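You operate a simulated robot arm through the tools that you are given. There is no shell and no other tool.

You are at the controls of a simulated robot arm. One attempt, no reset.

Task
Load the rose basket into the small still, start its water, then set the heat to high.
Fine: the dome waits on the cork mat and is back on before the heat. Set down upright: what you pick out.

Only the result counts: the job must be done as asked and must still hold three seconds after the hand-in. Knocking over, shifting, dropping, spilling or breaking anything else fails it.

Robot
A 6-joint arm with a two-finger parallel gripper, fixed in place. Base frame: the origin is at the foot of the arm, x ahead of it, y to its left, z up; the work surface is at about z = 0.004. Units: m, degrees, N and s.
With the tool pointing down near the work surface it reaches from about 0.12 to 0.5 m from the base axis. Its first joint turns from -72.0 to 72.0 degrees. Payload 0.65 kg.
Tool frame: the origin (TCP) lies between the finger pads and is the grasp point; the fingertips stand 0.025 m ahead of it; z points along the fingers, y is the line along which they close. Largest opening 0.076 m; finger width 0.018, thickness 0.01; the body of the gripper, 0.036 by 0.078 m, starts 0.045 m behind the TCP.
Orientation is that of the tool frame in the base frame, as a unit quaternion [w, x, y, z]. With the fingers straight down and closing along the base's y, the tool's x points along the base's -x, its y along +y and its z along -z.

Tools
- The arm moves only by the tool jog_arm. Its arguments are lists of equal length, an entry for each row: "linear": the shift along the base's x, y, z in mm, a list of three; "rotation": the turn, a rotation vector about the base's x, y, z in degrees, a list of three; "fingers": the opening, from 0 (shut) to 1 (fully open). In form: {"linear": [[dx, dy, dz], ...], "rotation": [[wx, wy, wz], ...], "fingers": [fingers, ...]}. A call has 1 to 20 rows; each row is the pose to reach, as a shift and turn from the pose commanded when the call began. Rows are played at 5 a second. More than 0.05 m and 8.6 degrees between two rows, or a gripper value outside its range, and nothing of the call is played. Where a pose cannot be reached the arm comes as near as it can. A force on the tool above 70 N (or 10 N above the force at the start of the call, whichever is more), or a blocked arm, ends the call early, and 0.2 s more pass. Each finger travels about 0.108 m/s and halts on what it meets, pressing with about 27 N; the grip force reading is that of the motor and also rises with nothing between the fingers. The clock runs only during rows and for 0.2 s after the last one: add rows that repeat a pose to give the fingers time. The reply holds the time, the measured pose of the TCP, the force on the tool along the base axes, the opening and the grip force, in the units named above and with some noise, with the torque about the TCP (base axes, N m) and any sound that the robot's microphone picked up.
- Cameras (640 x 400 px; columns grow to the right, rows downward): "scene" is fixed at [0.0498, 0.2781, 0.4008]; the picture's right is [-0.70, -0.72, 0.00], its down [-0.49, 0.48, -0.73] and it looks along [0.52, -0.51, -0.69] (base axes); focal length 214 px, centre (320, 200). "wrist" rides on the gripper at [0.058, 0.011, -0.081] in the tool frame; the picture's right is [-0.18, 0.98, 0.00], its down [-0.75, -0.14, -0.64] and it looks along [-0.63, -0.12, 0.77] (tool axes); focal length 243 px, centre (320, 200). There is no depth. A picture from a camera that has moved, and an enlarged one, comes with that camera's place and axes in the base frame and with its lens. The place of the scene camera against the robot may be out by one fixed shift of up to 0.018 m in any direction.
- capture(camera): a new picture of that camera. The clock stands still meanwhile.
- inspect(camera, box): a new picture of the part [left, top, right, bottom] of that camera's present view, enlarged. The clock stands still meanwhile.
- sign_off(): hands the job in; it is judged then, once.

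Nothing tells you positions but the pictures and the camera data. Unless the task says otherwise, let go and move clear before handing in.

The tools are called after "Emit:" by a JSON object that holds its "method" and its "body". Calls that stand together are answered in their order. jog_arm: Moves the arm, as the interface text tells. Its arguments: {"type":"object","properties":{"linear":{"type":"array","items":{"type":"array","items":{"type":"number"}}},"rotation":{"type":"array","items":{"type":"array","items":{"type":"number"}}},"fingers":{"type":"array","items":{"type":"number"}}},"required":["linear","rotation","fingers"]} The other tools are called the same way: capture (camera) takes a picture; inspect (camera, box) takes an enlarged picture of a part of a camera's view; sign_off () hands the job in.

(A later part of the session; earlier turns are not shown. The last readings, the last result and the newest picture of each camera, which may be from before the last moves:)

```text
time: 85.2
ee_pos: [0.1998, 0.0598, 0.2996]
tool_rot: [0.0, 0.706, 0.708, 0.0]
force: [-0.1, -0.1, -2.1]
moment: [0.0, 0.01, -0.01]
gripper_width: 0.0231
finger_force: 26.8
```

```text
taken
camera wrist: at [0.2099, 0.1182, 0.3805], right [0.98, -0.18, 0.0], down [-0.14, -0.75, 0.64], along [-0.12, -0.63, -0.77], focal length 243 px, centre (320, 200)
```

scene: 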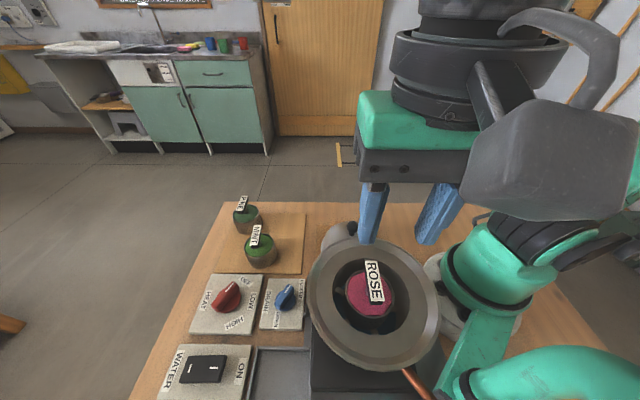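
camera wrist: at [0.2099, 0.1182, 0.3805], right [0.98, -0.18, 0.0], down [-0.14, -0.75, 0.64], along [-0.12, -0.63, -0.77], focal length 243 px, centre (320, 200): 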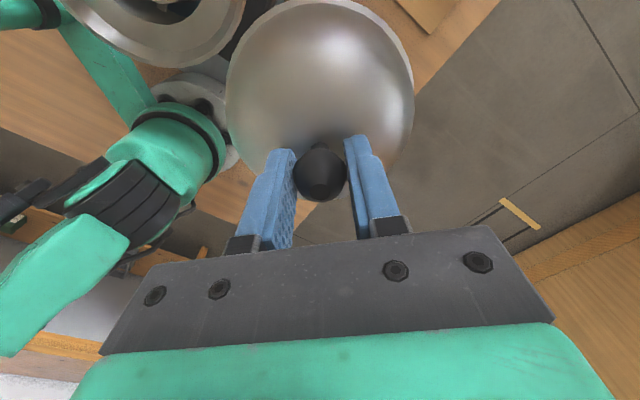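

Carrying the dome back over the pot axis at about (0.0947, 0.1668).

Emit:
{"method": "jog_arm", "body": {"linear": [[-0.8, 0.8, 0], [-3.2, 3.2, 0], [-7, 7.2, 0], [-12.3, 12.5, 0], [-18.7, 19.1, 0], [-26.2, 26.7, 0], [-34.5, 35.1, 0], [-43.3, 44.1, 0], [-52.4, 53.4, 0], [-61.5, 62.7, 0], [-70.3, 71.7, 0], [-78.6, 80.1, 0], [-86.1, 87.7, 0], [-92.5, 94.3, 0], [-97.8, 99.6, 0], [-101.6, 103.6, 0], [-104, 106, 0], [-104.8, 106.8, 0], [-104.8, 106.8, 0]], "rotation": [[0, 0, 0], [0, 0, 0], [0, 0, 0], [0, 0, 0], [0, 0, 0], [0, 0, 0], [0, 0, 0], [0, 0, 0], [0, 0, 0], [0, 0, 0], [0, 0, 0], [0, 0, 0], [0, 0, 0], [0, 0, 0], [0, 0, 0], [0, 0, 0], [0, 0, 0], [0, 0, 0], [0, 0, 0]], "fingers": [0, 0, 0, 0, 0, 0, 0, 0, 0, 0, 0, 0, 0, 0, 0, 0, 0, 0, 0]}}

Emit:
{"method": "capture", "body": {"camera": "wrist"}}

Emit:
{"method": "capture", "body": {"camera": "scene"}}

```text
time: 89.2
ee_pos: [0.094, 0.1657, 0.2998]
tool_rot: [0.0, 0.706, 0.708, -0.001]
force: [0.1, 0.6, -2.5]
moment: [0.03, -0.02, -0.03]
gripper_width: 0.0232
finger_force: 27.2
```

```text
taken
camera wrist: at [0.1053, 0.2242, 0.3804], right [0.98, -0.18, 0.0], down [-0.14, -0.75, 0.64], along [-0.12, -0.63, -0.77], focal length 243 px, centre (320, 200)
```

wrist: 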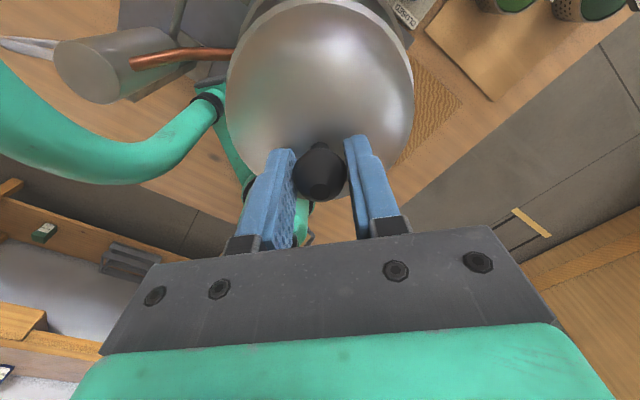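

```text
taken
```

scene: 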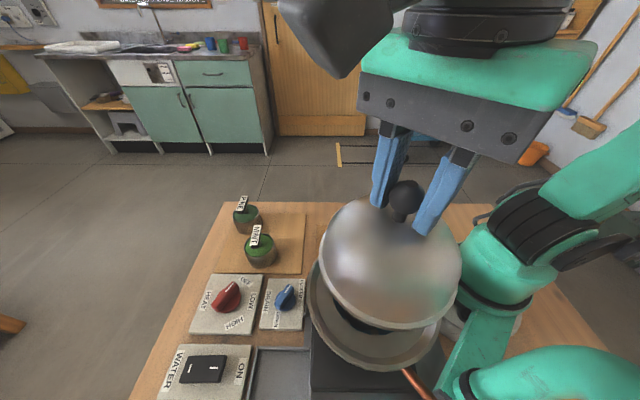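

Position is within 1 mm of the axis. Lowering toward the seat, expecting contact near TCP z≈0.227.

Emit:
{"method": "jog_arm", "body": {"linear": [[0.2, 0.3, -1], [0.4, 0.6, -4], [0.4, 0.6, -9], [0.4, 0.6, -16], [0.4, 0.6, -24], [0.4, 0.6, -32], [0.4, 0.6, -40], [0.4, 0.6, -47], [0.4, 0.6, -53], [0.4, 0.6, -58], [0.4, 0.6, -61], [0.4, 0.6, -62], [0.4, 0.6, -62]], "rotation": [[0, 0, 0], [0, 0, 0], [0, 0, 0], [0, 0, 0], [0, 0, 0], [0, 0, 0], [0, 0, 0], [0, 0, 0], [0, 0, 0], [0, 0, 0], [0, 0, 0], [0, 0, 0], [0, 0, 0]], "fingers": [0, 0, 0, 0, 0, 0, 0, 0, 0, 0, 0, 0, 0]}}

Emit:
{"method": "capture", "body": {"camera": "wrist"}}

Emit:
{"method": "inspect", "body": {"camera": "scene", "box": [290, 220, 460, 390]}}

```text
time: 92.0
ee_pos: [0.0952, 0.1664, 0.2386]
tool_rot: [0.0, 0.706, 0.708, 0.0]
force: [0.9, 0.3, -2.8]
moment: [-0.01, 0.0, 0.0]
gripper_width: 0.0231
finger_force: 27.2
```

```text
taken
camera wrist: at [0.1054, 0.2251, 0.3189], right [0.98, -0.18, 0.0], down [-0.14, -0.75, 0.64], along [-0.12, -0.63, -0.77], focal length 243 px, centre (320, 200)
```

wrist: 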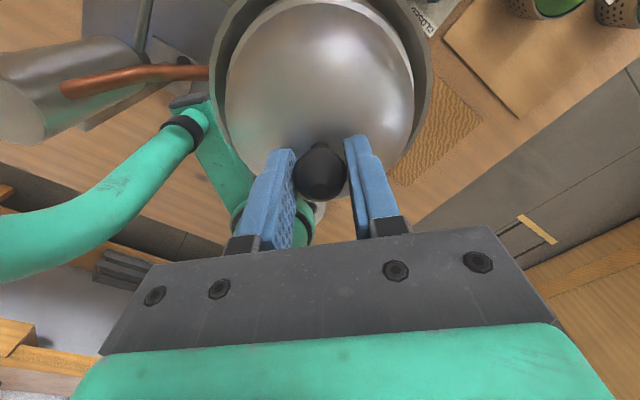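

```text
2.35 times, centred on (375, 305) of scene
camera zoom: at [0.0498, 0.2781, 0.4008], right [-0.7, -0.72, 0.0], down [-0.49, 0.48, -0.73], along [0.52, -0.51, -0.69], focal length 505 px, centre (191, -47)
```

zoom: 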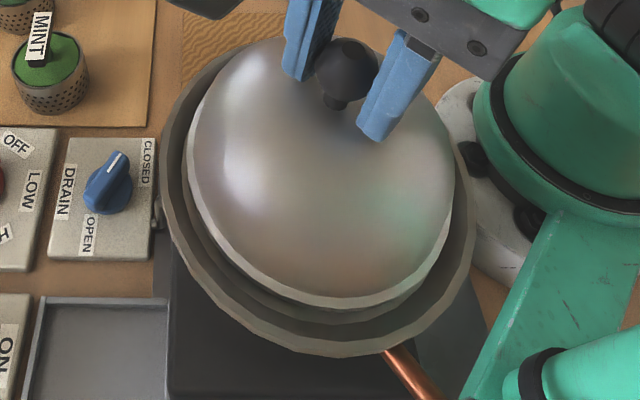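

The dome is centred over the flange. Lowering the last centimetre gently.

Emit:
{"method": "jog_arm", "body": {"linear": [[0, 0, -1.5], [0, 0, -3], [0, 0, -4.5], [0, 0, -6], [0, 0, -7], [0, 0, -8], [0, 0, -8]], "rotation": [[0, 0, 0], [0, 0, 0], [0, 0, 0], [0, 0, 0], [0, 0, 0], [0, 0, 0], [0, 0, 0]], "fingers": [0, 0, 0, 0, 0, 0, 0]}}

```text
time: 93.6
ee_pos: [0.0951, 0.1666, 0.2303]
tool_rot: [0.0, 0.706, 0.708, 0.001]
force: [-0.1, 0.0, -1.6]
moment: [-0.01, -0.02, -0.01]
gripper_width: 0.0232
finger_force: 27.1
```

Emit:
{"method": "jog_arm", "body": {"linear": [[0, 0, -0.7], [0, 0, -1.4], [0, 0, -2], [0, 0, -2]], "rotation": [[0, 0, 0], [0, 0, 0], [0, 0, 0], [0, 0, 0]], "fingers": [0, 0, 0, 0]}}

```text
time: 94.6
ee_pos: [0.0944, 0.1668, 0.2279]
tool_rot: [0.001, 0.706, 0.708, 0.001]
force: [1.8, -2.5, 4.1]
moment: [0.09, -0.02, -0.01]
gripper_width: 0.0232
finger_force: 27.0
```

Contact at z≈0.228, right where expected. Checking that the dome sits level before releasing.

Emit:
{"method": "inspect", "body": {"camera": "scene", "box": [290, 220, 460, 390]}}

Emit:
{"method": "inspect", "body": {"camera": "wrist", "box": [190, 0, 450, 200]}}

```text
2.35 times, centred on (375, 305) of scene
camera zoom: at [0.0498, 0.2781, 0.4008], right [-0.7, -0.72, 0.0], down [-0.49, 0.48, -0.73], along [0.52, -0.51, -0.69], focal length 505 px, centre (191, -47)
```

zoom: 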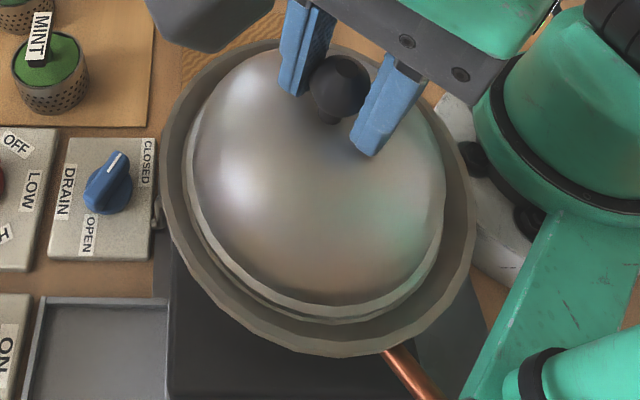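

```text
2.00 times, centred on (320, 100) of wrist
camera zoom: at [0.1053, 0.2258, 0.3088], right [0.98, -0.18, 0.0], down [-0.14, -0.75, 0.64], along [-0.12, -0.63, -0.77], focal length 485 px, centre (320, 400)
```

zoom: 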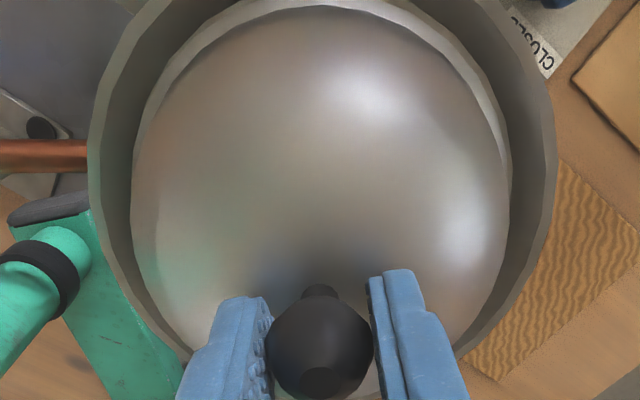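

The dome sits level and centred, matching its original look. Releasing and rising.

Emit:
{"method": "jog_arm", "body": {"linear": [[0, 0, 0], [0, 0, 0], [0, 0, 0], [0, 0, 0], [0, 0, 8], [0, 0, 25], [0, 0, 50], [0, 0, 80], [0, 0, 80]], "rotation": [[0, 0, 0], [0, 0, 0], [0, 0, 0], [0, 0, 0], [0, 0, 0], [0, 0, 0], [0, 0, 0], [0, 0, 0], [0, 0, 0]], "fingers": [0.35, 0.6, 1, 1, 1, 1, 1, 1, 1]}}

Emit:
{"method": "capture", "body": {"camera": "wrist"}}

Emit:
{"method": "capture", "body": {"camera": "scene"}}

```text
time: 96.6
ee_pos: [0.0956, 0.1664, 0.3081]
tool_rot: [0.0, 0.706, 0.708, 0.0]
force: [1.4, 0.0, 0.7]
moment: [-0.01, 0.0, 0.0]
gripper_width: 0.076
finger_force: 0.1
```

```text
taken
camera wrist: at [0.1063, 0.2246, 0.3895], right [0.98, -0.18, 0.0], down [-0.14, -0.75, 0.64], along [-0.12, -0.63, -0.77], focal length 243 px, centre (320, 200)
```

wrist: 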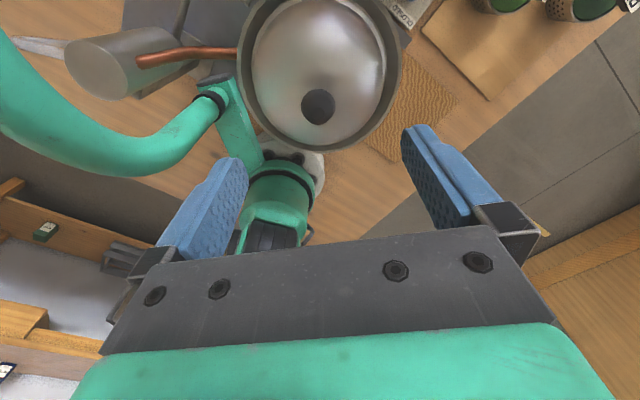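

```text
taken
```

scene: 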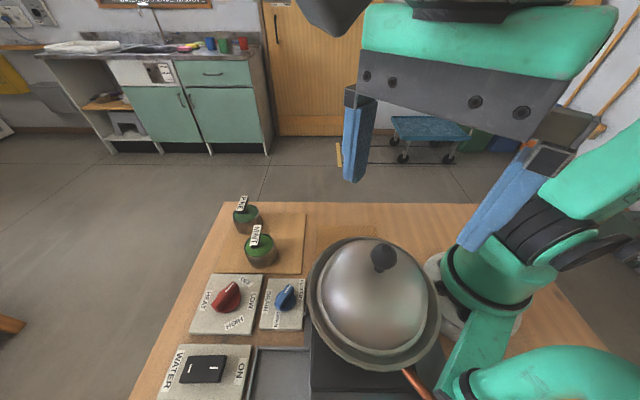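

Emit:
{"method": "inspect", "body": {"camera": "scene", "box": [290, 220, 460, 390]}}

Emit:
{"method": "inspect", "body": {"camera": "scene", "box": [150, 260, 320, 400]}}

```text
2.35 times, centred on (375, 305) of scene
camera zoom: at [0.0498, 0.2781, 0.4008], right [-0.7, -0.72, 0.0], down [-0.49, 0.48, -0.73], along [0.52, -0.51, -0.69], focal length 505 px, centre (191, -47)
```

zoom: 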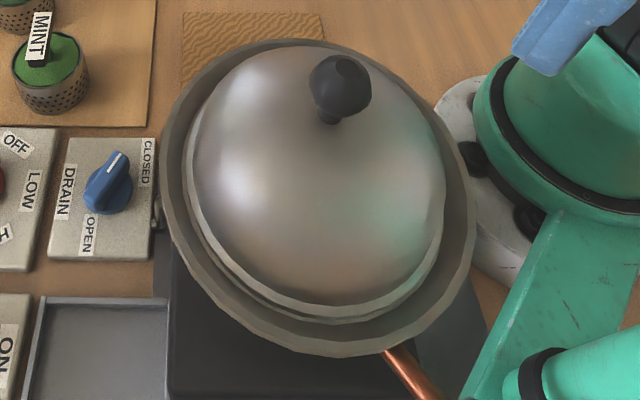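

```text
2.86 times, centred on (235, 330) of scene
camera zoom: at [0.0498, 0.2781, 0.4008], right [-0.7, -0.72, 0.0], down [-0.49, 0.48, -0.73], along [0.52, -0.51, -0.69], focal length 613 px, centre (563, -171)
```

zoom: 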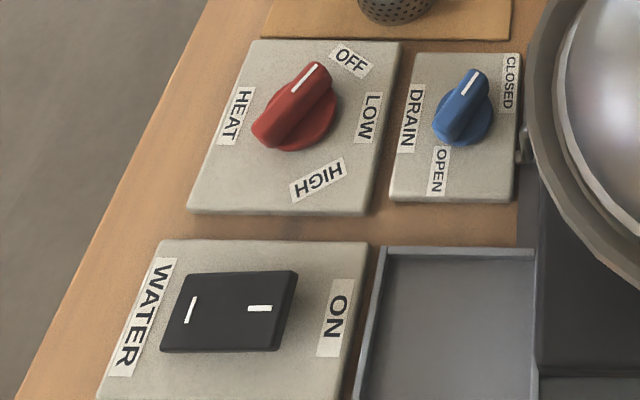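

The dome is back on, seated and centred. Next is the water rocker: its ON end marks to about (0.196, 0.345), so I'll move above it with fingers closed and yaw +45°.

Emit:
{"method": "jog_arm", "body": {"linear": [[2, 4, 0], [6, 12, 0], [12, 22, 0], [18, 32, 0], [24, 42, 0], [30, 52, 0], [36, 63, 0], [42, 74, 0], [48, 85, 0], [54, 96, -5], [60, 107, -12], [66, 118, -20], [72, 129, -30], [78, 140, -42], [84, 151, -56], [90, 162, -72], [95, 171, -90], [99, 178, -110], [99, 178, -130], [99, 178, -130]], "rotation": [[0, 0, 7.5], [0, 0, 15], [0, 0, 22.5], [0, 0, 30], [0, 0, 37.5], [0, 0, 45], [0, 0, 52.5], [0, 0, 60], [0, 0, 67.5], [0, 0, 75], [0, 0, 82.5], [0, 0, 90], [0, 0, 97.5], [0, 0, 105], [0, 0, 112.5], [0, 0, 120], [0, 0, 127.5], [0, 0, 135], [0, 0, 135], [0, 0, 135]], "fingers": [1, 1, 0.8, 0.6, 0.4, 0.2, 0, 0, 0, 0, 0, 0, 0, 0, 0, 0, 0, 0, 0, 0]}}

Emit:
{"method": "capture", "body": {"camera": "wrist"}}

Emit:
{"method": "capture", "body": {"camera": "scene"}}

```text
time: 100.8
ee_pos: [0.1961, 0.3463, 0.1778]
tool_rot: [0.0, -0.383, 0.924, 0.0]
force: [0.9, 0.0, 0.2]
moment: [0.02, -0.03, 0.0]
gripper_width: 0.0002
finger_force: 23.2
```

```text
taken
camera wrist: at [0.1458, 0.3129, 0.2575], right [-0.57, 0.82, 0.0], down [0.63, 0.43, 0.64], along [0.53, 0.36, -0.77], focal length 243 px, centre (320, 200)
```

wrist: 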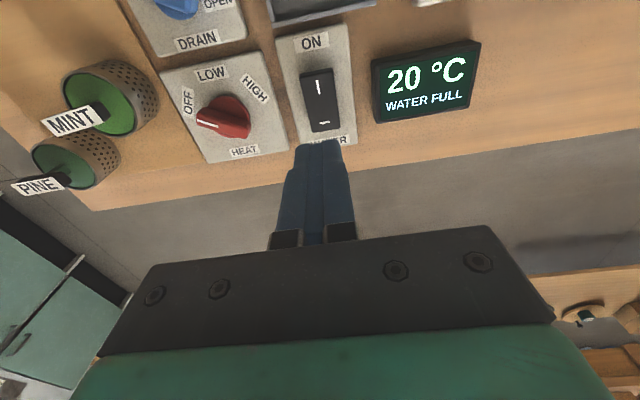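

```text
taken
```

scene: 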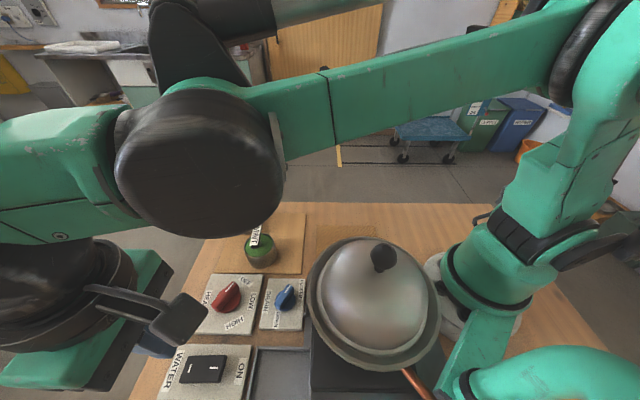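

A good view of the controls and the "20 °C WATER FULL" display. I'll zoom in on the rocker and the heat knob.

Emit:
{"method": "inspect", "body": {"camera": "wrist", "box": [240, 0, 400, 150]}}

Emit:
{"method": "inspect", "body": {"camera": "wrist", "box": [130, 0, 310, 170]}}

```text
2.67 times, centred on (320, 75) of wrist
camera zoom: at [0.1458, 0.3129, 0.2575], right [-0.57, 0.82, 0.0], down [0.63, 0.43, 0.64], along [0.53, 0.36, -0.77], focal length 647 px, centre (320, 533)
```

zoom: 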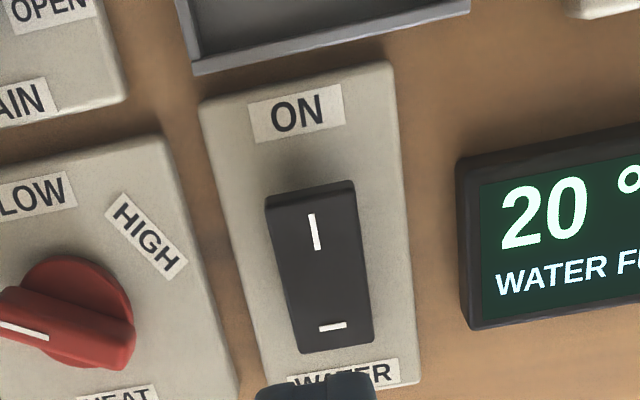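

```text
2.35 times, centred on (220, 85) of wrist
camera zoom: at [0.1458, 0.3129, 0.2575], right [-0.57, 0.82, 0.0], down [0.63, 0.43, 0.64], along [0.53, 0.36, -0.77], focal length 571 px, centre (555, 471)
```

zoom: 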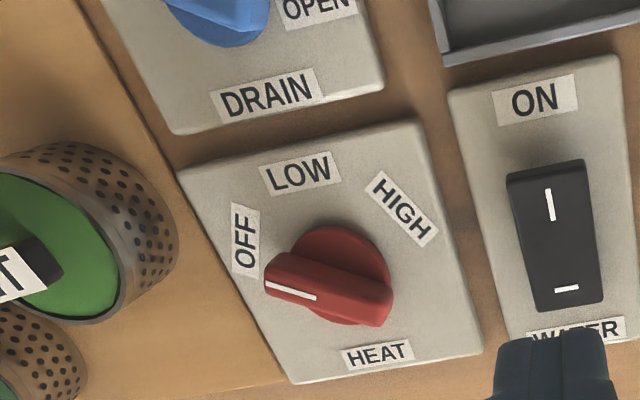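

The ON end of the rocker is centred around (0.196, 0.345) at z≈0.03. I'll descend above it to a tip height of about 0.046 and then press in small steps.

Emit:
{"method": "jog_arm", "body": {"linear": [[0.7, -0.7, -15], [1.4, -1.4, -35], [1.4, -1.4, -55], [1.4, -1.4, -75], [1.4, -1.4, -92], [1.4, -1.4, -105], [1.4, -1.4, -105]], "rotation": [[0, 0, 0], [0, 0, 0], [0, 0, 0], [0, 0, 0], [0, 0, 0], [0, 0, 0], [0, 0, 0]], "fingers": [0, 0, 0, 0, 0, 0, 0]}}

Emit:
{"method": "capture", "body": {"camera": "wrist"}}

Emit:
{"method": "capture", "body": {"camera": "scene"}}

```text
time: 102.4
ee_pos: [0.197, 0.3438, 0.0741]
tool_rot: [-0.001, -0.384, 0.923, 0.001]
force: [0.2, 0.3, 0.1]
moment: [0.03, -0.01, 0.01]
gripper_width: 0.0001
finger_force: 23.8
```

```text
taken
camera wrist: at [0.1472, 0.3109, 0.1542], right [-0.57, 0.82, 0.0], down [0.63, 0.43, 0.64], along [0.53, 0.36, -0.77], focal length 243 px, centre (320, 200)
```

wrist: 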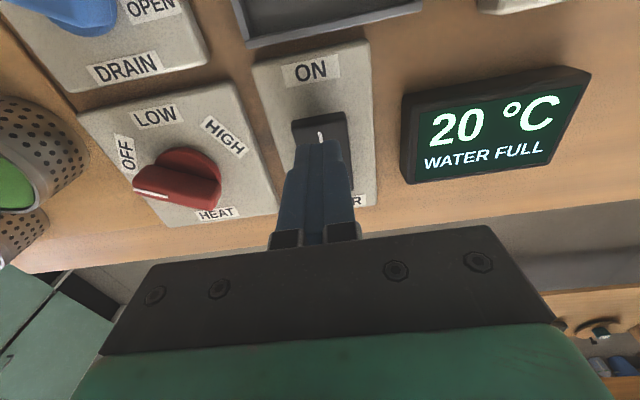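

```text
taken
```

scene: 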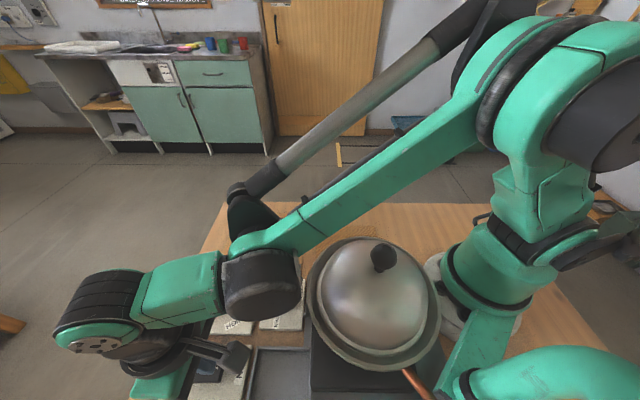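

Fingers are positioned above the ON side. Pressing down in small steps while watching force and sound.

Emit:
{"method": "jog_arm", "body": {"linear": [[0, 0, -3], [0, 0, -6], [0, 0, -9], [0, 0, -12], [0, 0, -14], [0, 0, -16], [0, 0, -16]], "rotation": [[0, 0, 0], [0, 0, 0], [0, 0, 0], [0, 0, 0], [0, 0, 0], [0, 0, 0], [0, 0, 0]], "fingers": [0, 0, 0, 0, 0, 0, 0]}}

```text
time: 104.0
ee_pos: [0.1969, 0.3435, 0.057]
tool_rot: [0.0, -0.383, 0.924, 0.0]
force: [-0.3, 0.3, 1.2]
moment: [0.04, 0.0, 0.01]
gripper_width: 0.0
finger_force: 23.4
```

Tip at z≈0.032, perhaps just touching. Continuing downward in 1 mm steps.

Emit:
{"method": "jog_arm", "body": {"linear": [[0, 0, -1], [0, 0, -2], [0, 0, -3], [0, 0, -4], [0, 0, -4]], "rotation": [[0, 0, 0], [0, 0, 0], [0, 0, 0], [0, 0, 0], [0, 0, 0]], "fingers": [0, 0, 0, 0, 0]}}

Emit:
{"method": "capture", "body": {"camera": "wrist"}}

```text
time: 105.2
ee_pos: [0.1948, 0.3433, 0.0528]
tool_rot: [0.0, -0.384, 0.923, 0.0]
force: [0.1, -0.3, -0.6]
moment: [-0.01, 0.0, -0.03]
gripper_width: 0.0
finger_force: 23.8
```

```text
taken
camera wrist: at [0.1464, 0.3104, 0.134], right [-0.57, 0.82, 0.0], down [0.63, 0.43, 0.64], along [0.53, 0.36, -0.77], focal length 243 px, centre (320, 200)
```

wrist: 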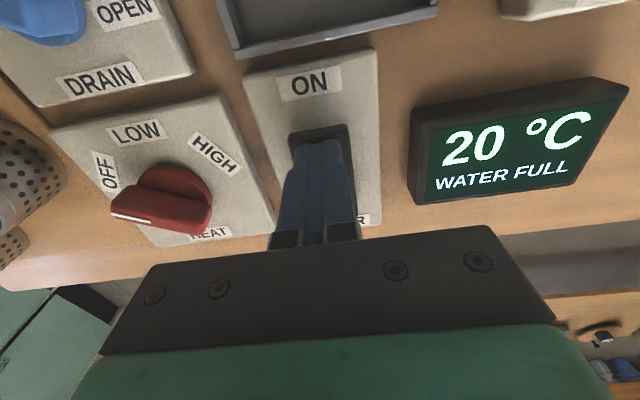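

No contact yet (tip ≈0.028). Continuing downward.

Emit:
{"method": "jog_arm", "body": {"linear": [[0, 0, -1], [0, 0, -2], [0, 0, -3], [0, 0, -4], [0, 0, -4]], "rotation": [[0, 0, 0], [0, 0, 0], [0, 0, 0], [0, 0, 0], [0, 0, 0]], "fingers": [0, 0, 0, 0, 0]}}

Emit:
{"method": "capture", "body": {"camera": "wrist"}}

```text
time: 106.2
ee_pos: [0.1959, 0.3447, 0.0509]
tool_rot: [0.002, -0.383, 0.924, 0.001]
force: [-1.1, -1.9, 23.2]
moment: [0.1, -0.13, -0.13]
gripper_width: 0.0
finger_force: 23.8
stopped in row 4: the force on the tool passed its limit at 80 N (the readings are from after the stop); the commanded pose is now the measured one
```

```text
taken
camera wrist: at [0.1463, 0.3103, 0.1318], right [-0.57, 0.82, 0.0], down [0.63, 0.43, 0.65], along [0.53, 0.37, -0.76], focal length 243 px, centre (320, 200)
```

wrist: 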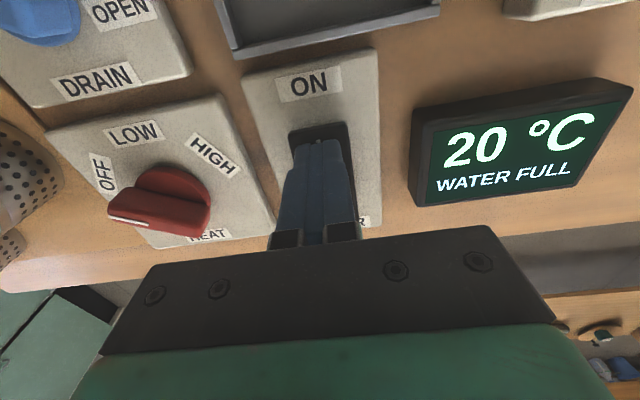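

The push met a hard stop at the rocker surface. I'll back off and check whether the rocker changed state.

Emit:
{"method": "jog_arm", "body": {"linear": [[0, 0, 5], [0, 0, 15], [0, 0, 30], [0, 0, 60], [0, 0, 90], [0, 0, 90]], "rotation": [[0, 0, 0], [0, 0, 0], [0, 0, 0], [0, 0, 0], [0, 0, 0], [0, 0, 0]], "fingers": [0, 0, 0, 0, 0, 0]}}

Emit:
{"method": "inspect", "body": {"camera": "wrist", "box": [240, 0, 400, 150]}}

Emit:
{"method": "capture", "body": {"camera": "wrist"}}

```text
time: 107.6
ee_pos: [0.1957, 0.3442, 0.1419]
tool_rot: [0.001, -0.383, 0.924, 0.002]
force: [0.4, -0.2, 0.2]
moment: [-0.02, 0.02, 0.01]
gripper_width: 0.0
finger_force: 23.7
```

```text
2.67 times, centred on (320, 75) of wrist
camera zoom: at [0.1469, 0.3104, 0.2218], right [-0.57, 0.82, 0.0], down [0.63, 0.43, 0.64], along [0.53, 0.37, -0.76], focal length 647 px, centre (320, 533)
```

zoom: 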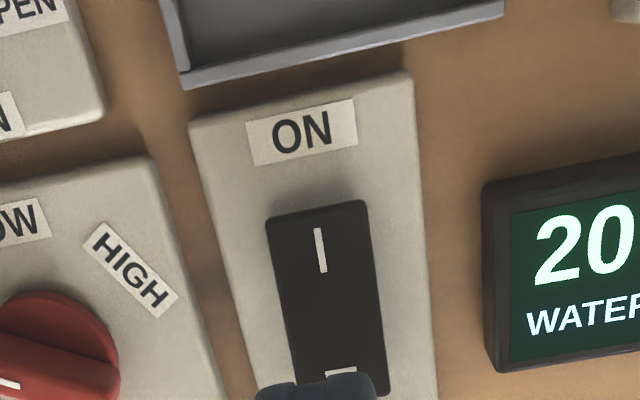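

```text
taken
camera wrist: at [0.1469, 0.3104, 0.2218], right [-0.57, 0.82, 0.0], down [0.63, 0.43, 0.64], along [0.53, 0.37, -0.76], focal length 243 px, centre (320, 200)
```

wrist: 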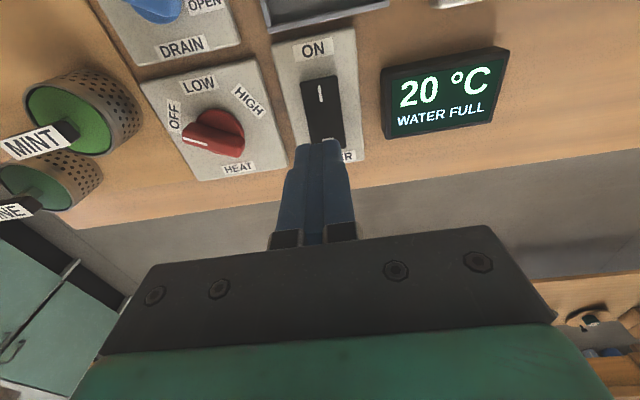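

I'll go back to the earlier viewing height for a like-for-like comparison of the rocker tilt.

Emit:
{"method": "jog_arm", "body": {"linear": [[0, 0, 15], [0, 0, 36], [0, 0, 36]], "rotation": [[0, 0, 0], [0, 0, 0], [0, 0, 0]], "fingers": [0, 0, 0]}}

Emit:
{"method": "inspect", "body": {"camera": "wrist", "box": [240, 0, 400, 150]}}

Emit:
{"method": "inspect", "body": {"camera": "scene", "box": [150, 260, 320, 400]}}

```text
time: 108.4
ee_pos: [0.1957, 0.3426, 0.1774]
tool_rot: [0.002, -0.384, 0.923, 0.002]
force: [-0.1, 0.5, -1.0]
moment: [0.0, -0.02, 0.01]
gripper_width: 0.0003
finger_force: 23.5
```

```text
2.67 times, centred on (320, 75) of wrist
camera zoom: at [0.1469, 0.3097, 0.2574], right [-0.57, 0.82, 0.0], down [0.63, 0.43, 0.65], along [0.53, 0.37, -0.76], focal length 647 px, centre (320, 533)
```

zoom: 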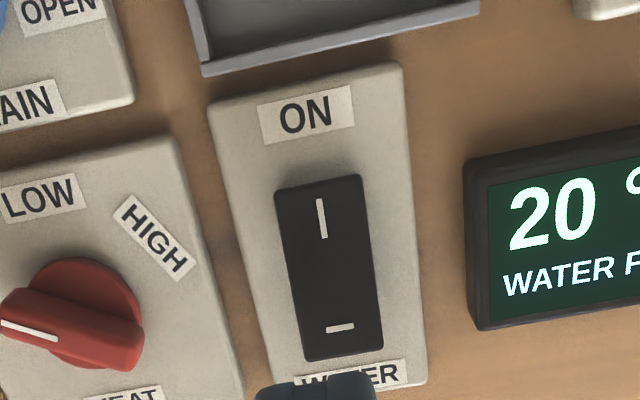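

```text
2.86 times, centred on (235, 330) of scene
camera zoom: at [0.0498, 0.2781, 0.4008], right [-0.7, -0.72, 0.0], down [-0.49, 0.48, -0.73], along [0.52, -0.51, -0.69], focal length 613 px, centre (563, -171)
```

zoom: 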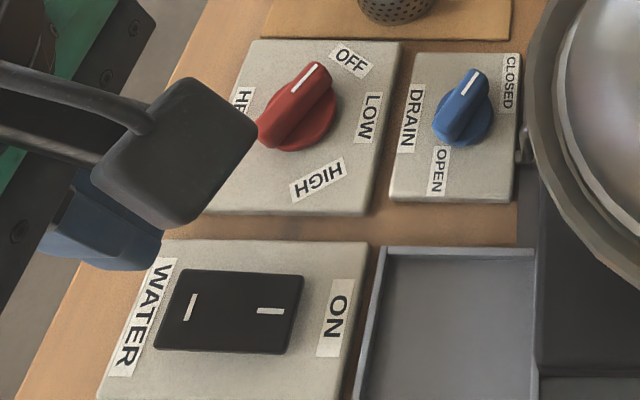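

The rocker's ON end is now down (tilt clearly flipped), so the water is on. The heat knob's centre works out to about (0.272, 0.290), with OFF near -75° and HIGH near -195°. I'll move above it with yaw 105° so the fingers straddle its ridge.

Emit:
{"method": "jog_arm", "body": {"linear": [[8, -6, 0], [18, -13, 0], [28, -20, 0], [38, -27, 0], [48, -34, 0], [58, -41, 0], [68, -48, 0], [76, -53, 0], [76, -53, 0]], "rotation": [[0, 0, 7.5], [0, 0, 15], [0, 0, 22.5], [0, 0, 30], [0, 0, 37.5], [0, 0, 45], [0, 0, 52.5], [0, 0, 60], [0, 0, 60]], "fingers": [0.2, 0.4, 0.6, 0.8, 0.8, 0.8, 0.8, 0.8, 0.8]}}

Emit:
{"method": "capture", "body": {"camera": "wrist"}}

Emit:
{"method": "inspect", "body": {"camera": "scene", "box": [150, 260, 320, 400]}}

```text
time: 110.4
ee_pos: [0.2716, 0.2893, 0.1747]
tool_rot: [-0.001, 0.794, -0.608, -0.002]
force: [-0.5, -0.3, 0.5]
moment: [0.0, 0.0, -0.01]
gripper_width: 0.0607
finger_force: 0.0
```

```text
taken
camera wrist: at [0.2761, 0.2319, 0.2563], right [-1.0, -0.08, 0.0], down [-0.06, 0.76, 0.64], along [-0.05, 0.64, -0.76], focal length 243 px, centre (320, 200)
```

wrist: 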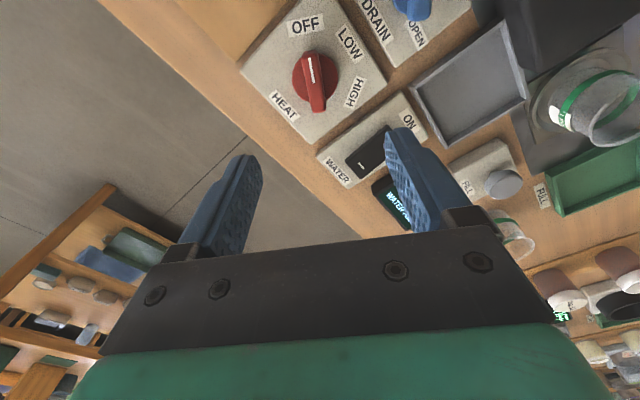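

```text
2.86 times, centred on (235, 330) of scene
camera zoom: at [0.0498, 0.2781, 0.4008], right [-0.7, -0.72, 0.0], down [-0.49, 0.48, -0.73], along [0.52, -0.51, -0.69], focal length 613 px, centre (563, -171)
```

zoom: 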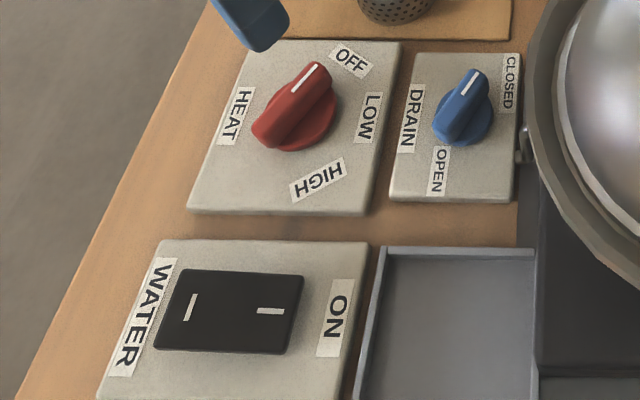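

Emit:
{"method": "inspect", "body": {"camera": "wrist", "box": [230, 0, 430, 150]}}

```text
2.67 times, centred on (330, 75) of wrist
camera zoom: at [0.2761, 0.2319, 0.2563], right [-1.0, -0.08, 0.0], down [-0.06, 0.76, 0.64], along [-0.05, 0.64, -0.76], focal length 647 px, centre (293, 533)
```

zoom: 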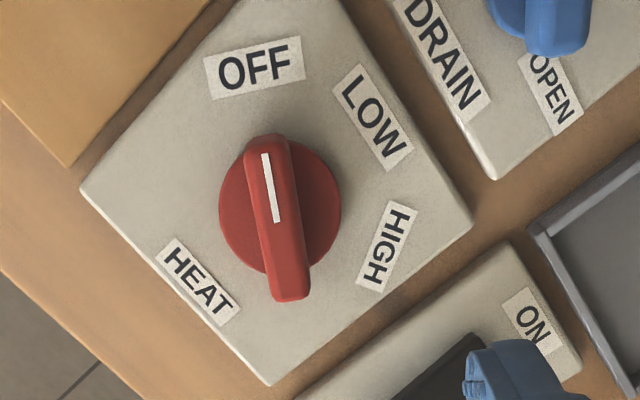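

Very clear: the pointer is at OFF (-75°), the ridge top is at z≈0.041 and the knob axis is near (0.276, 0.288). I'll correct the position and descend partway to re-check.

Emit:
{"method": "jog_arm", "body": {"linear": [[2, -1.5, -15], [4.5, -2.8, -35], [4.5, -2.8, -55], [4.5, -2.8, -75], [4.5, -2.8, -90], [4.5, -2.8, -97], [4.5, -2.8, -97]], "rotation": [[0, 0, 0], [0, 0, 0], [0, 0, 0], [0, 0, 0], [0, 0, 0], [0, 0, 0], [0, 0, 0]], "fingers": [0.6, 0.6, 0.6, 0.6, 0.6, 0.6, 0.6]}}

Emit:
{"method": "capture", "body": {"camera": "wrist"}}

Emit:
{"method": "inspect", "body": {"camera": "wrist", "box": [230, 60, 430, 210]}}

```text
time: 112.0
ee_pos: [0.2789, 0.2872, 0.0795]
tool_rot: [0.0, 0.794, -0.608, -0.002]
force: [0.2, -0.7, 0.1]
moment: [0.01, -0.01, -0.02]
gripper_width: 0.0455
finger_force: 0.1
```

```text
taken
camera wrist: at [0.2829, 0.2291, 0.1594], right [-1.0, -0.08, 0.0], down [-0.06, 0.76, 0.64], along [-0.05, 0.64, -0.76], focal length 243 px, centre (320, 200)
```

wrist: 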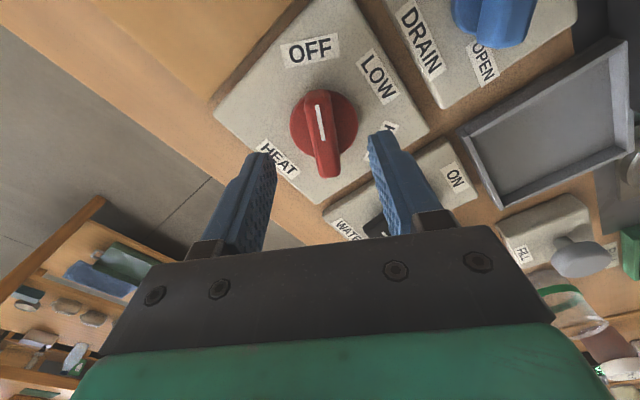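

```text
2.67 times, centred on (330, 135) of wrist
camera zoom: at [0.2829, 0.2291, 0.1594], right [-1.0, -0.08, 0.0], down [-0.06, 0.76, 0.64], along [-0.05, 0.64, -0.76], focal length 647 px, centre (293, 373)
```

zoom: 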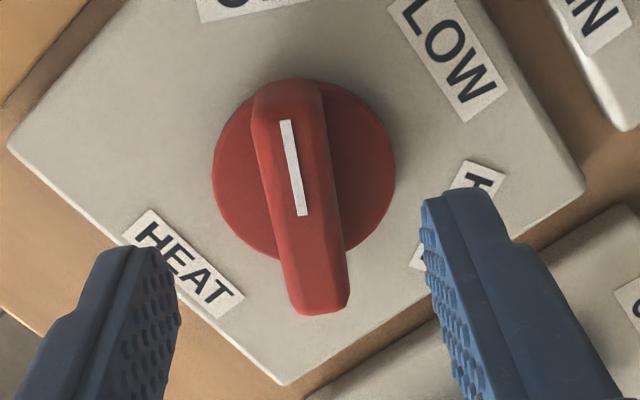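

Ridge axis re-measured at (0.2763, 0.286). Correcting 2 mm and lowering so the tips straddle the ridge (tip z≈0.033).

Emit:
{"method": "jog_arm", "body": {"linear": [[-2.2, -2, 0], [-2.2, -2, -8], [-2.2, -2, -15], [-2.2, -2, -20], [-2.2, -2, -20]], "rotation": [[0, 0, 0], [0, 0, 0], [0, 0, 0], [0, 0, 0], [0, 0, 0]], "fingers": [0.6, 0.6, 0.6, 0.6, 0.6]}}

Emit:
{"method": "capture", "body": {"camera": "wrist"}}

Emit:
{"method": "inspect", "body": {"camera": "wrist", "box": [230, 60, 430, 210]}}

```text
time: 113.2
ee_pos: [0.2746, 0.2859, 0.0612]
tool_rot: [-0.001, 0.794, -0.608, -0.002]
force: [0.4, -0.6, 0.1]
moment: [0.01, 0.02, -0.01]
gripper_width: 0.0455
finger_force: 0.0
```

```text
taken
camera wrist: at [0.2795, 0.227, 0.1411], right [-1.0, -0.08, 0.0], down [-0.06, 0.76, 0.64], along [-0.05, 0.64, -0.76], focal length 243 px, centre (320, 200)
```

wrist: 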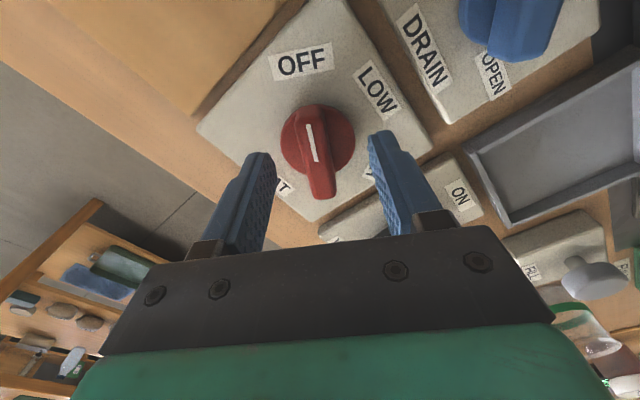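

```text
2.67 times, centred on (330, 135) of wrist
camera zoom: at [0.2795, 0.227, 0.1411], right [-1.0, -0.08, 0.0], down [-0.06, 0.76, 0.64], along [-0.05, 0.64, -0.76], focal length 647 px, centre (293, 373)
```

zoom: 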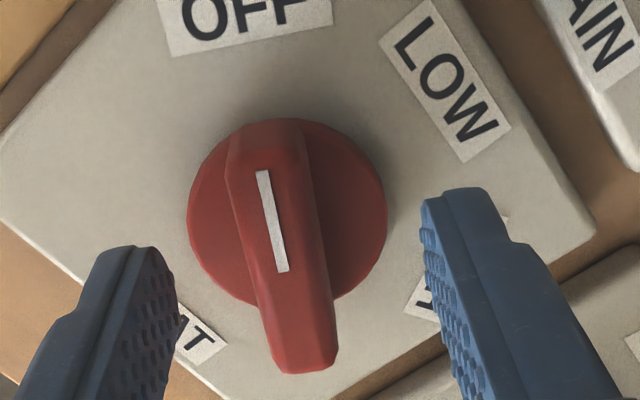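

Ridge centre is (0.277, 0.287); I'm 2 mm off in x. Correcting and lowering another 4 mm, then closing on the ridge.

Emit:
{"method": "jog_arm", "body": {"linear": [[1.9, 1.1, 0], [1.9, 1.1, -2], [1.9, 1.1, -4], [1.9, 1.1, -4]], "rotation": [[0, 0, 0], [0, 0, 0], [0, 0, 0], [0, 0, 0]], "fingers": [0.6, 0.6, 0.6, 0.6]}}

Emit:
{"method": "inspect", "body": {"camera": "wrist", "box": [230, 60, 430, 210]}}

```text
time: 114.2
ee_pos: [0.275, 0.2876, 0.0563]
tool_rot: [0.0, 0.794, -0.608, -0.002]
force: [-0.7, 0.2, 0.0]
moment: [0.0, -0.03, 0.0]
gripper_width: 0.0456
finger_force: 0.1
```

```text
2.67 times, centred on (330, 135) of wrist
camera zoom: at [0.2803, 0.2276, 0.1369], right [-1.0, -0.08, 0.0], down [-0.06, 0.76, 0.64], along [-0.05, 0.64, -0.76], focal length 647 px, centre (293, 373)
```

zoom: 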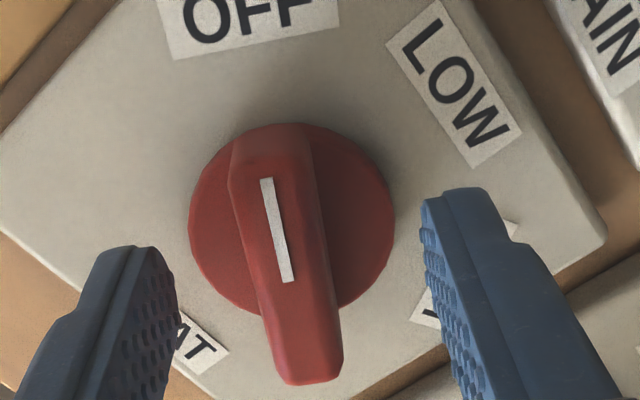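

Straddling the ridge now. Closing with a final 1 mm correction.

Emit:
{"method": "jog_arm", "body": {"linear": [[1, 0, 0], [1, 0, 0], [1, 0, 0], [1, 0, 0], [1, 0, 0]], "rotation": [[0, 0, 0], [0, 0, 0], [0, 0, 0], [0, 0, 0], [0, 0, 0]], "fingers": [0.45, 0.3, 0.15, 0, 0]}}

Emit:
{"method": "inspect", "body": {"camera": "wrist", "box": [230, 60, 430, 210]}}

```text
time: 115.4
ee_pos: [0.2765, 0.2875, 0.0563]
tool_rot: [0.0, 0.794, -0.608, -0.002]
force: [-0.5, -0.5, -1.9]
moment: [-0.06, -0.05, -0.1]
gripper_width: 0.0142
finger_force: 33.7
```

```text
2.67 times, centred on (330, 135) of wrist
camera zoom: at [0.2811, 0.2282, 0.1364], right [-1.0, -0.08, 0.0], down [-0.06, 0.76, 0.64], along [-0.05, 0.64, -0.76], focal length 647 px, centre (293, 373)
```

zoom: 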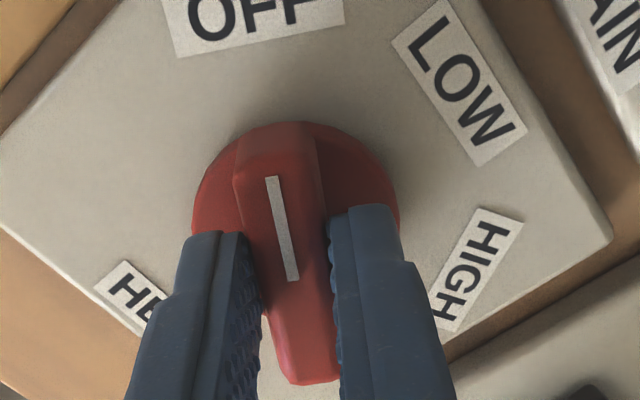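

Ridge gripped (14.2 mm) with the grip centre on the knob axis. Turning clockwise (negative yaw) the first 60° and watching forces.

Emit:
{"method": "jog_arm", "body": {"linear": [[0, 0, 0], [0, 0, 0], [0, 0, 0], [0, 0, 0], [0, 0, 0]], "rotation": [[0, 0, -5], [0, 0, -10], [0, 0, -15], [0, 0, -20], [0, 0, -20]], "fingers": [0, 0, 0, 0, 0]}}

Emit:
{"method": "inspect", "body": {"camera": "wrist", "box": [230, 60, 430, 210]}}

```text
time: 116.6
ee_pos: [0.2756, 0.2875, 0.0551]
tool_rot: [-0.002, -0.676, 0.737, 0.004]
force: [-34.8, -1.7, 29.1]
moment: [-0.03, 0.67, 0.07]
gripper_width: 0.0138
finger_force: 33.6
```

```text
2.67 times, centred on (330, 135) of wrist
camera zoom: at [0.26, 0.2301, 0.136], right [-0.96, 0.27, 0.01], down [0.21, 0.74, 0.64], along [0.17, 0.62, -0.77], focal length 647 px, centre (293, 373)
```

zoom: 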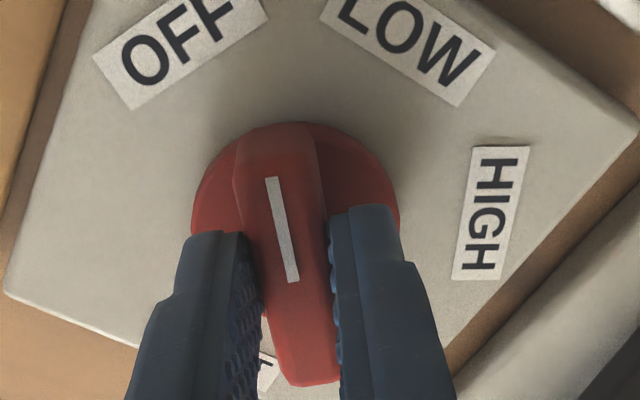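

The knob turned along 20°, but there is side load (-35 N in x, 29 N in z), so I'm about 1.5 mm off-axis and slightly low. I'll relieve that before continuing.

Emit:
{"method": "jog_arm", "body": {"linear": [[-0.7, 0, 0.7], [-1.4, 0, 1.2], [-1.4, 0, 1.2]], "rotation": [[0, 0, 0], [0, 0, 0], [0, 0, 0]], "fingers": [0, 0, 0]}}

```text
time: 117.4
ee_pos: [0.2755, 0.2861, 0.0551]
tool_rot: [0.001, -0.675, 0.738, 0.001]
force: [-15.4, -2.0, -28.2]
moment: [0.35, 0.21, 0.07]
gripper_width: 0.0137
finger_force: 33.6
```

Over-corrected in z, under in x. Fine-tuning: z down 0.6 mm and x another -1.1 mm.

Emit:
{"method": "jog_arm", "body": {"linear": [[-0.5, 0, -0.3], [-1.1, 0, -0.6], [-1.1, 0, -0.6]], "rotation": [[0, 0, 0], [0, 0, 0], [0, 0, 0]], "fingers": [0, 0, 0]}}

```text
time: 118.2
ee_pos: [0.2748, 0.2879, 0.0573]
tool_rot: [0.003, -0.676, 0.737, 0.0]
force: [15.6, -0.8, -30.1]
moment: [-0.01, -0.25, -0.01]
gripper_width: 0.014
finger_force: 33.3
```

Emit:
{"method": "jog_arm", "body": {"linear": [[0.3, 0, -0.4], [0.5, 0, -0.7], [0.5, 0, -0.7]], "rotation": [[0, 0, 0], [0, 0, 0], [0, 0, 0]], "fingers": [0, 0, 0]}}

```text
time: 119.0
ee_pos: [0.2752, 0.2875, 0.0561]
tool_rot: [0.001, -0.675, 0.737, 0.001]
force: [18.4, -5.1, 3.6]
moment: [0.26, -0.4, -0.06]
gripper_width: 0.0139
finger_force: 33.5
```

Emit:
{"method": "jog_arm", "body": {"linear": [[0.6, 0, 0], [0.6, 0, 0]], "rotation": [[0, 0, 0], [0, 0, 0]], "fingers": [0, 0]}}

```text
time: 119.6
ee_pos: [0.2755, 0.2872, 0.0565]
tool_rot: [0.0, -0.677, 0.736, 0.001]
force: [16.7, -7.9, 6.7]
moment: [0.23, -0.41, -0.03]
gripper_width: 0.0138
finger_force: 34.1
```

Forces are modest now. Continuing to turn another 20°.

Emit:
{"method": "jog_arm", "body": {"linear": [[0.3, 0, 0], [0.3, 0, 0], [0.3, 0, 0], [0.3, 0, 0], [0.3, 0, 0]], "rotation": [[0, 0, -5], [0, 0, -10], [0, 0, -15], [0, 0, -20], [0, 0, -20]], "fingers": [0, 0, 0, 0, 0]}}

Emit:
{"method": "inspect", "body": {"camera": "wrist", "box": [230, 60, 430, 210]}}

```text
time: 120.8
ee_pos: [0.2755, 0.288, 0.0558]
tool_rot: [-0.001, -0.538, 0.843, 0.002]
force: [-19.1, -12.8, 22.3]
moment: [-0.45, 0.42, -0.01]
gripper_width: 0.014
finger_force: 33.9
```

```text
2.67 times, centred on (330, 135) of wrist
camera zoom: at [0.2403, 0.2395, 0.1366], right [-0.81, 0.58, 0.0], down [0.45, 0.62, 0.64], along [0.37, 0.52, -0.77], focal length 647 px, centre (293, 373)
```

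zoom: 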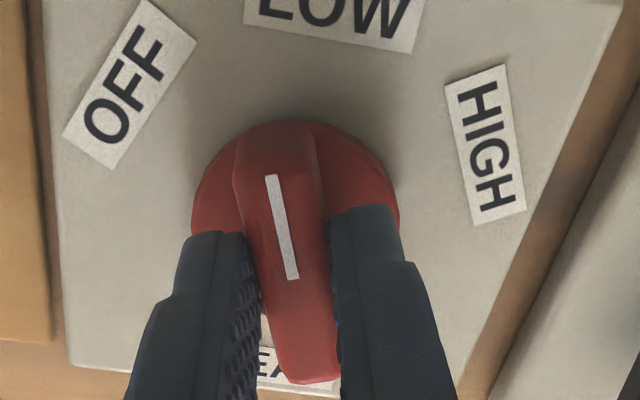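

Turning well; the pointer is nearing LOW. I'll relieve the side load slightly and continue.

Emit:
{"method": "jog_arm", "body": {"linear": [[-0.4, -0.3, 0.3], [-0.7, -0.5, 0.4], [-0.7, -0.5, 0.4], [-0.7, -0.5, 0.4], [-0.7, -0.5, 0.4], [-0.7, -0.5, 0.4]], "rotation": [[0, 0, 0], [0, 0, -5], [0, 0, -10], [0, 0, -15], [0, 0, -20], [0, 0, -20]], "fingers": [0, 0, 0, 0, 0, 0]}}

Emit:
{"method": "inspect", "body": {"camera": "wrist", "box": [230, 60, 430, 210]}}

```text
time: 122.2
ee_pos: [0.2743, 0.2885, 0.055]
tool_rot: [-0.001, -0.384, 0.923, 0.004]
force: [-22.7, 20.0, -29.9]
moment: [0.18, 0.31, 0.05]
gripper_width: 0.0138
finger_force: 33.9
```

```text
2.67 times, centred on (330, 135) of wrist
camera zoom: at [0.225, 0.2542, 0.1363], right [-0.57, 0.82, 0.01], down [0.63, 0.43, 0.65], along [0.53, 0.37, -0.76], focal length 647 px, centre (293, 373)
```

zoom: 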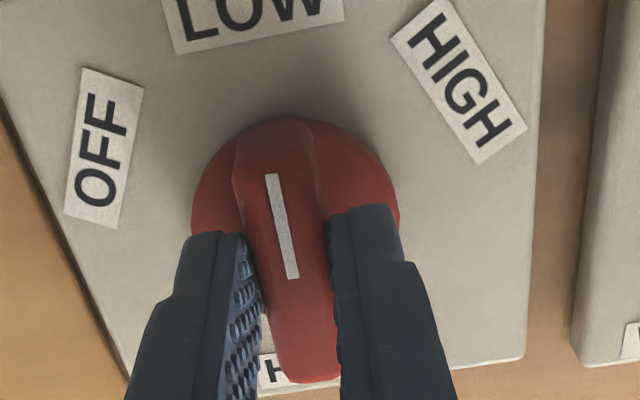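

The pointer is exactly on LOW, confirming 60° spacing. Relieving the load toward (-x, +y) and continuing toward HIGH.

Emit:
{"method": "jog_arm", "body": {"linear": [[-0.4, 0.4, -0.3], [-0.8, 0.8, -0.5], [-0.8, 0.8, -0.5], [-0.8, 0.8, -0.5], [-0.8, 0.8, -0.5], [-0.8, 0.8, -0.5]], "rotation": [[0, 0, 0], [0, 0, -5], [0, 0, -10], [0, 0, -15], [0, 0, -20], [0, 0, -20]], "fingers": [0, 0, 0, 0, 0, 0]}}

Emit:
{"method": "inspect", "body": {"camera": "wrist", "box": [230, 60, 430, 210]}}

```text
time: 123.6
ee_pos: [0.2732, 0.2887, 0.0546]
tool_rot: [0.001, -0.216, 0.976, 0.004]
force: [-13.2, 28.9, 30.1]
moment: [0.53, 0.23, 0.06]
gripper_width: 0.0136
finger_force: 33.8
```

```text
2.67 times, centred on (330, 135) of wrist
camera zoom: at [0.2159, 0.2738, 0.1355], right [-0.25, 0.97, 0.01], down [0.74, 0.19, 0.64], along [0.62, 0.17, -0.76], focal length 647 px, centre (293, 373)
```

zoom: 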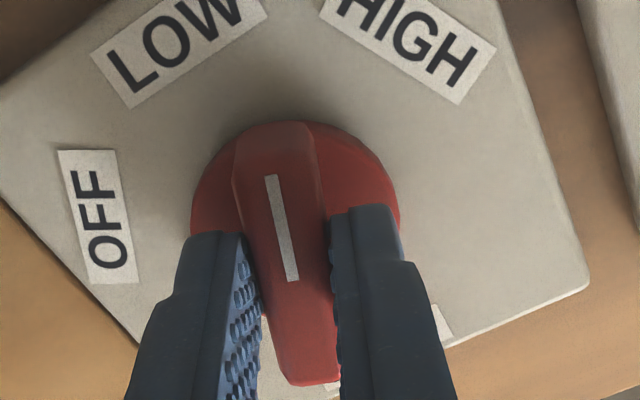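

Pointer is one third of the way from LOW to HIGH. Relieving and continuing.

Emit:
{"method": "jog_arm", "body": {"linear": [[-0.2, 0.4, 0.2], [-0.4, 0.9, 0.4], [-0.4, 0.9, 0.4], [-0.4, 0.9, 0.4], [-0.4, 0.9, 0.4], [-0.4, 0.9, 0.4]], "rotation": [[0, 0, 0], [0, 0, -5], [0, 0, -10], [0, 0, -15], [0, 0, -20], [0, 0, -20]], "fingers": [0, 0, 0, 0, 0, 0]}}

Emit:
{"method": "inspect", "body": {"camera": "wrist", "box": [230, 60, 430, 210]}}

```text
time: 125.0
ee_pos: [0.274, 0.2897, 0.056]
tool_rot: [0.001, -0.045, 0.999, 0.003]
force: [-5.9, 38.7, -28.1]
moment: [0.53, 0.06, 0.06]
gripper_width: 0.014
finger_force: 33.1
```

```text
2.67 times, centred on (330, 135) of wrist
camera zoom: at [0.214, 0.2951, 0.1364], right [0.1, 1.0, 0.01], down [0.76, -0.08, 0.64], along [0.64, -0.06, -0.77], focal length 647 px, centre (293, 373)
```

zoom: 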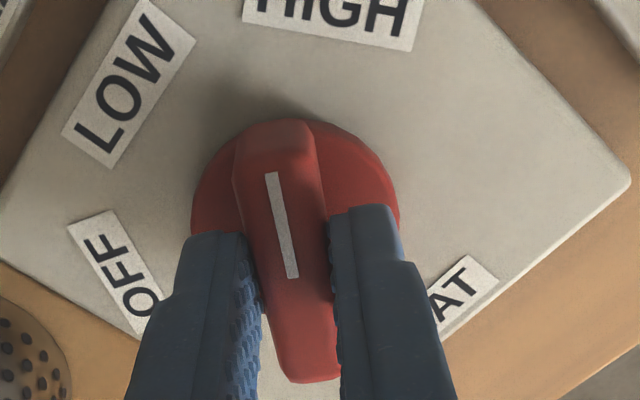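

About 20° remains to HIGH. Relieving the y load and finishing the turn.

Emit:
{"method": "jog_arm", "body": {"linear": [[0, 0.5, -0.2], [0, 1.1, -0.3], [0.1, 1.1, -0.3], [0.1, 1.1, -0.3], [0.1, 1.1, -0.3], [0.1, 1.1, -0.3]], "rotation": [[0, 0, 0], [0, 0, -5], [0, 0, -10], [0, 0, -15], [0, 0, -20], [0, 0, -20]], "fingers": [0, 0, 0, 0, 0, 0]}}

Emit:
{"method": "inspect", "body": {"camera": "wrist", "box": [230, 60, 430, 210]}}

Emit:
{"method": "capture", "body": {"camera": "scene"}}

```text
time: 126.4
ee_pos: [0.2748, 0.2908, 0.0554]
tool_rot: [-0.001, 0.131, 0.991, 0.001]
force: [-12.7, 27.9, 21.9]
moment: [0.54, 0.36, 0.03]
gripper_width: 0.014
finger_force: 33.6
```

```text
2.67 times, centred on (330, 135) of wrist
camera zoom: at [0.2202, 0.316, 0.1364], right [0.43, 0.9, 0.0], down [0.69, -0.33, 0.64], along [0.58, -0.27, -0.77], focal length 647 px, centre (293, 373)
```

zoom: 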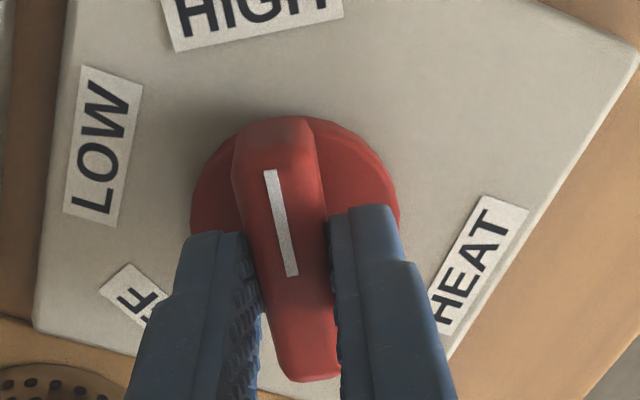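

```text
taken
```

scene: 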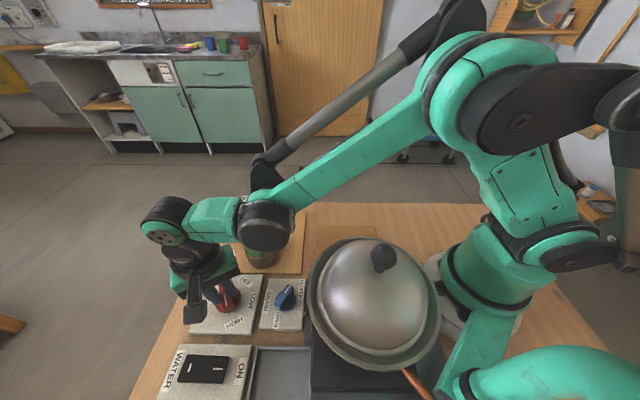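

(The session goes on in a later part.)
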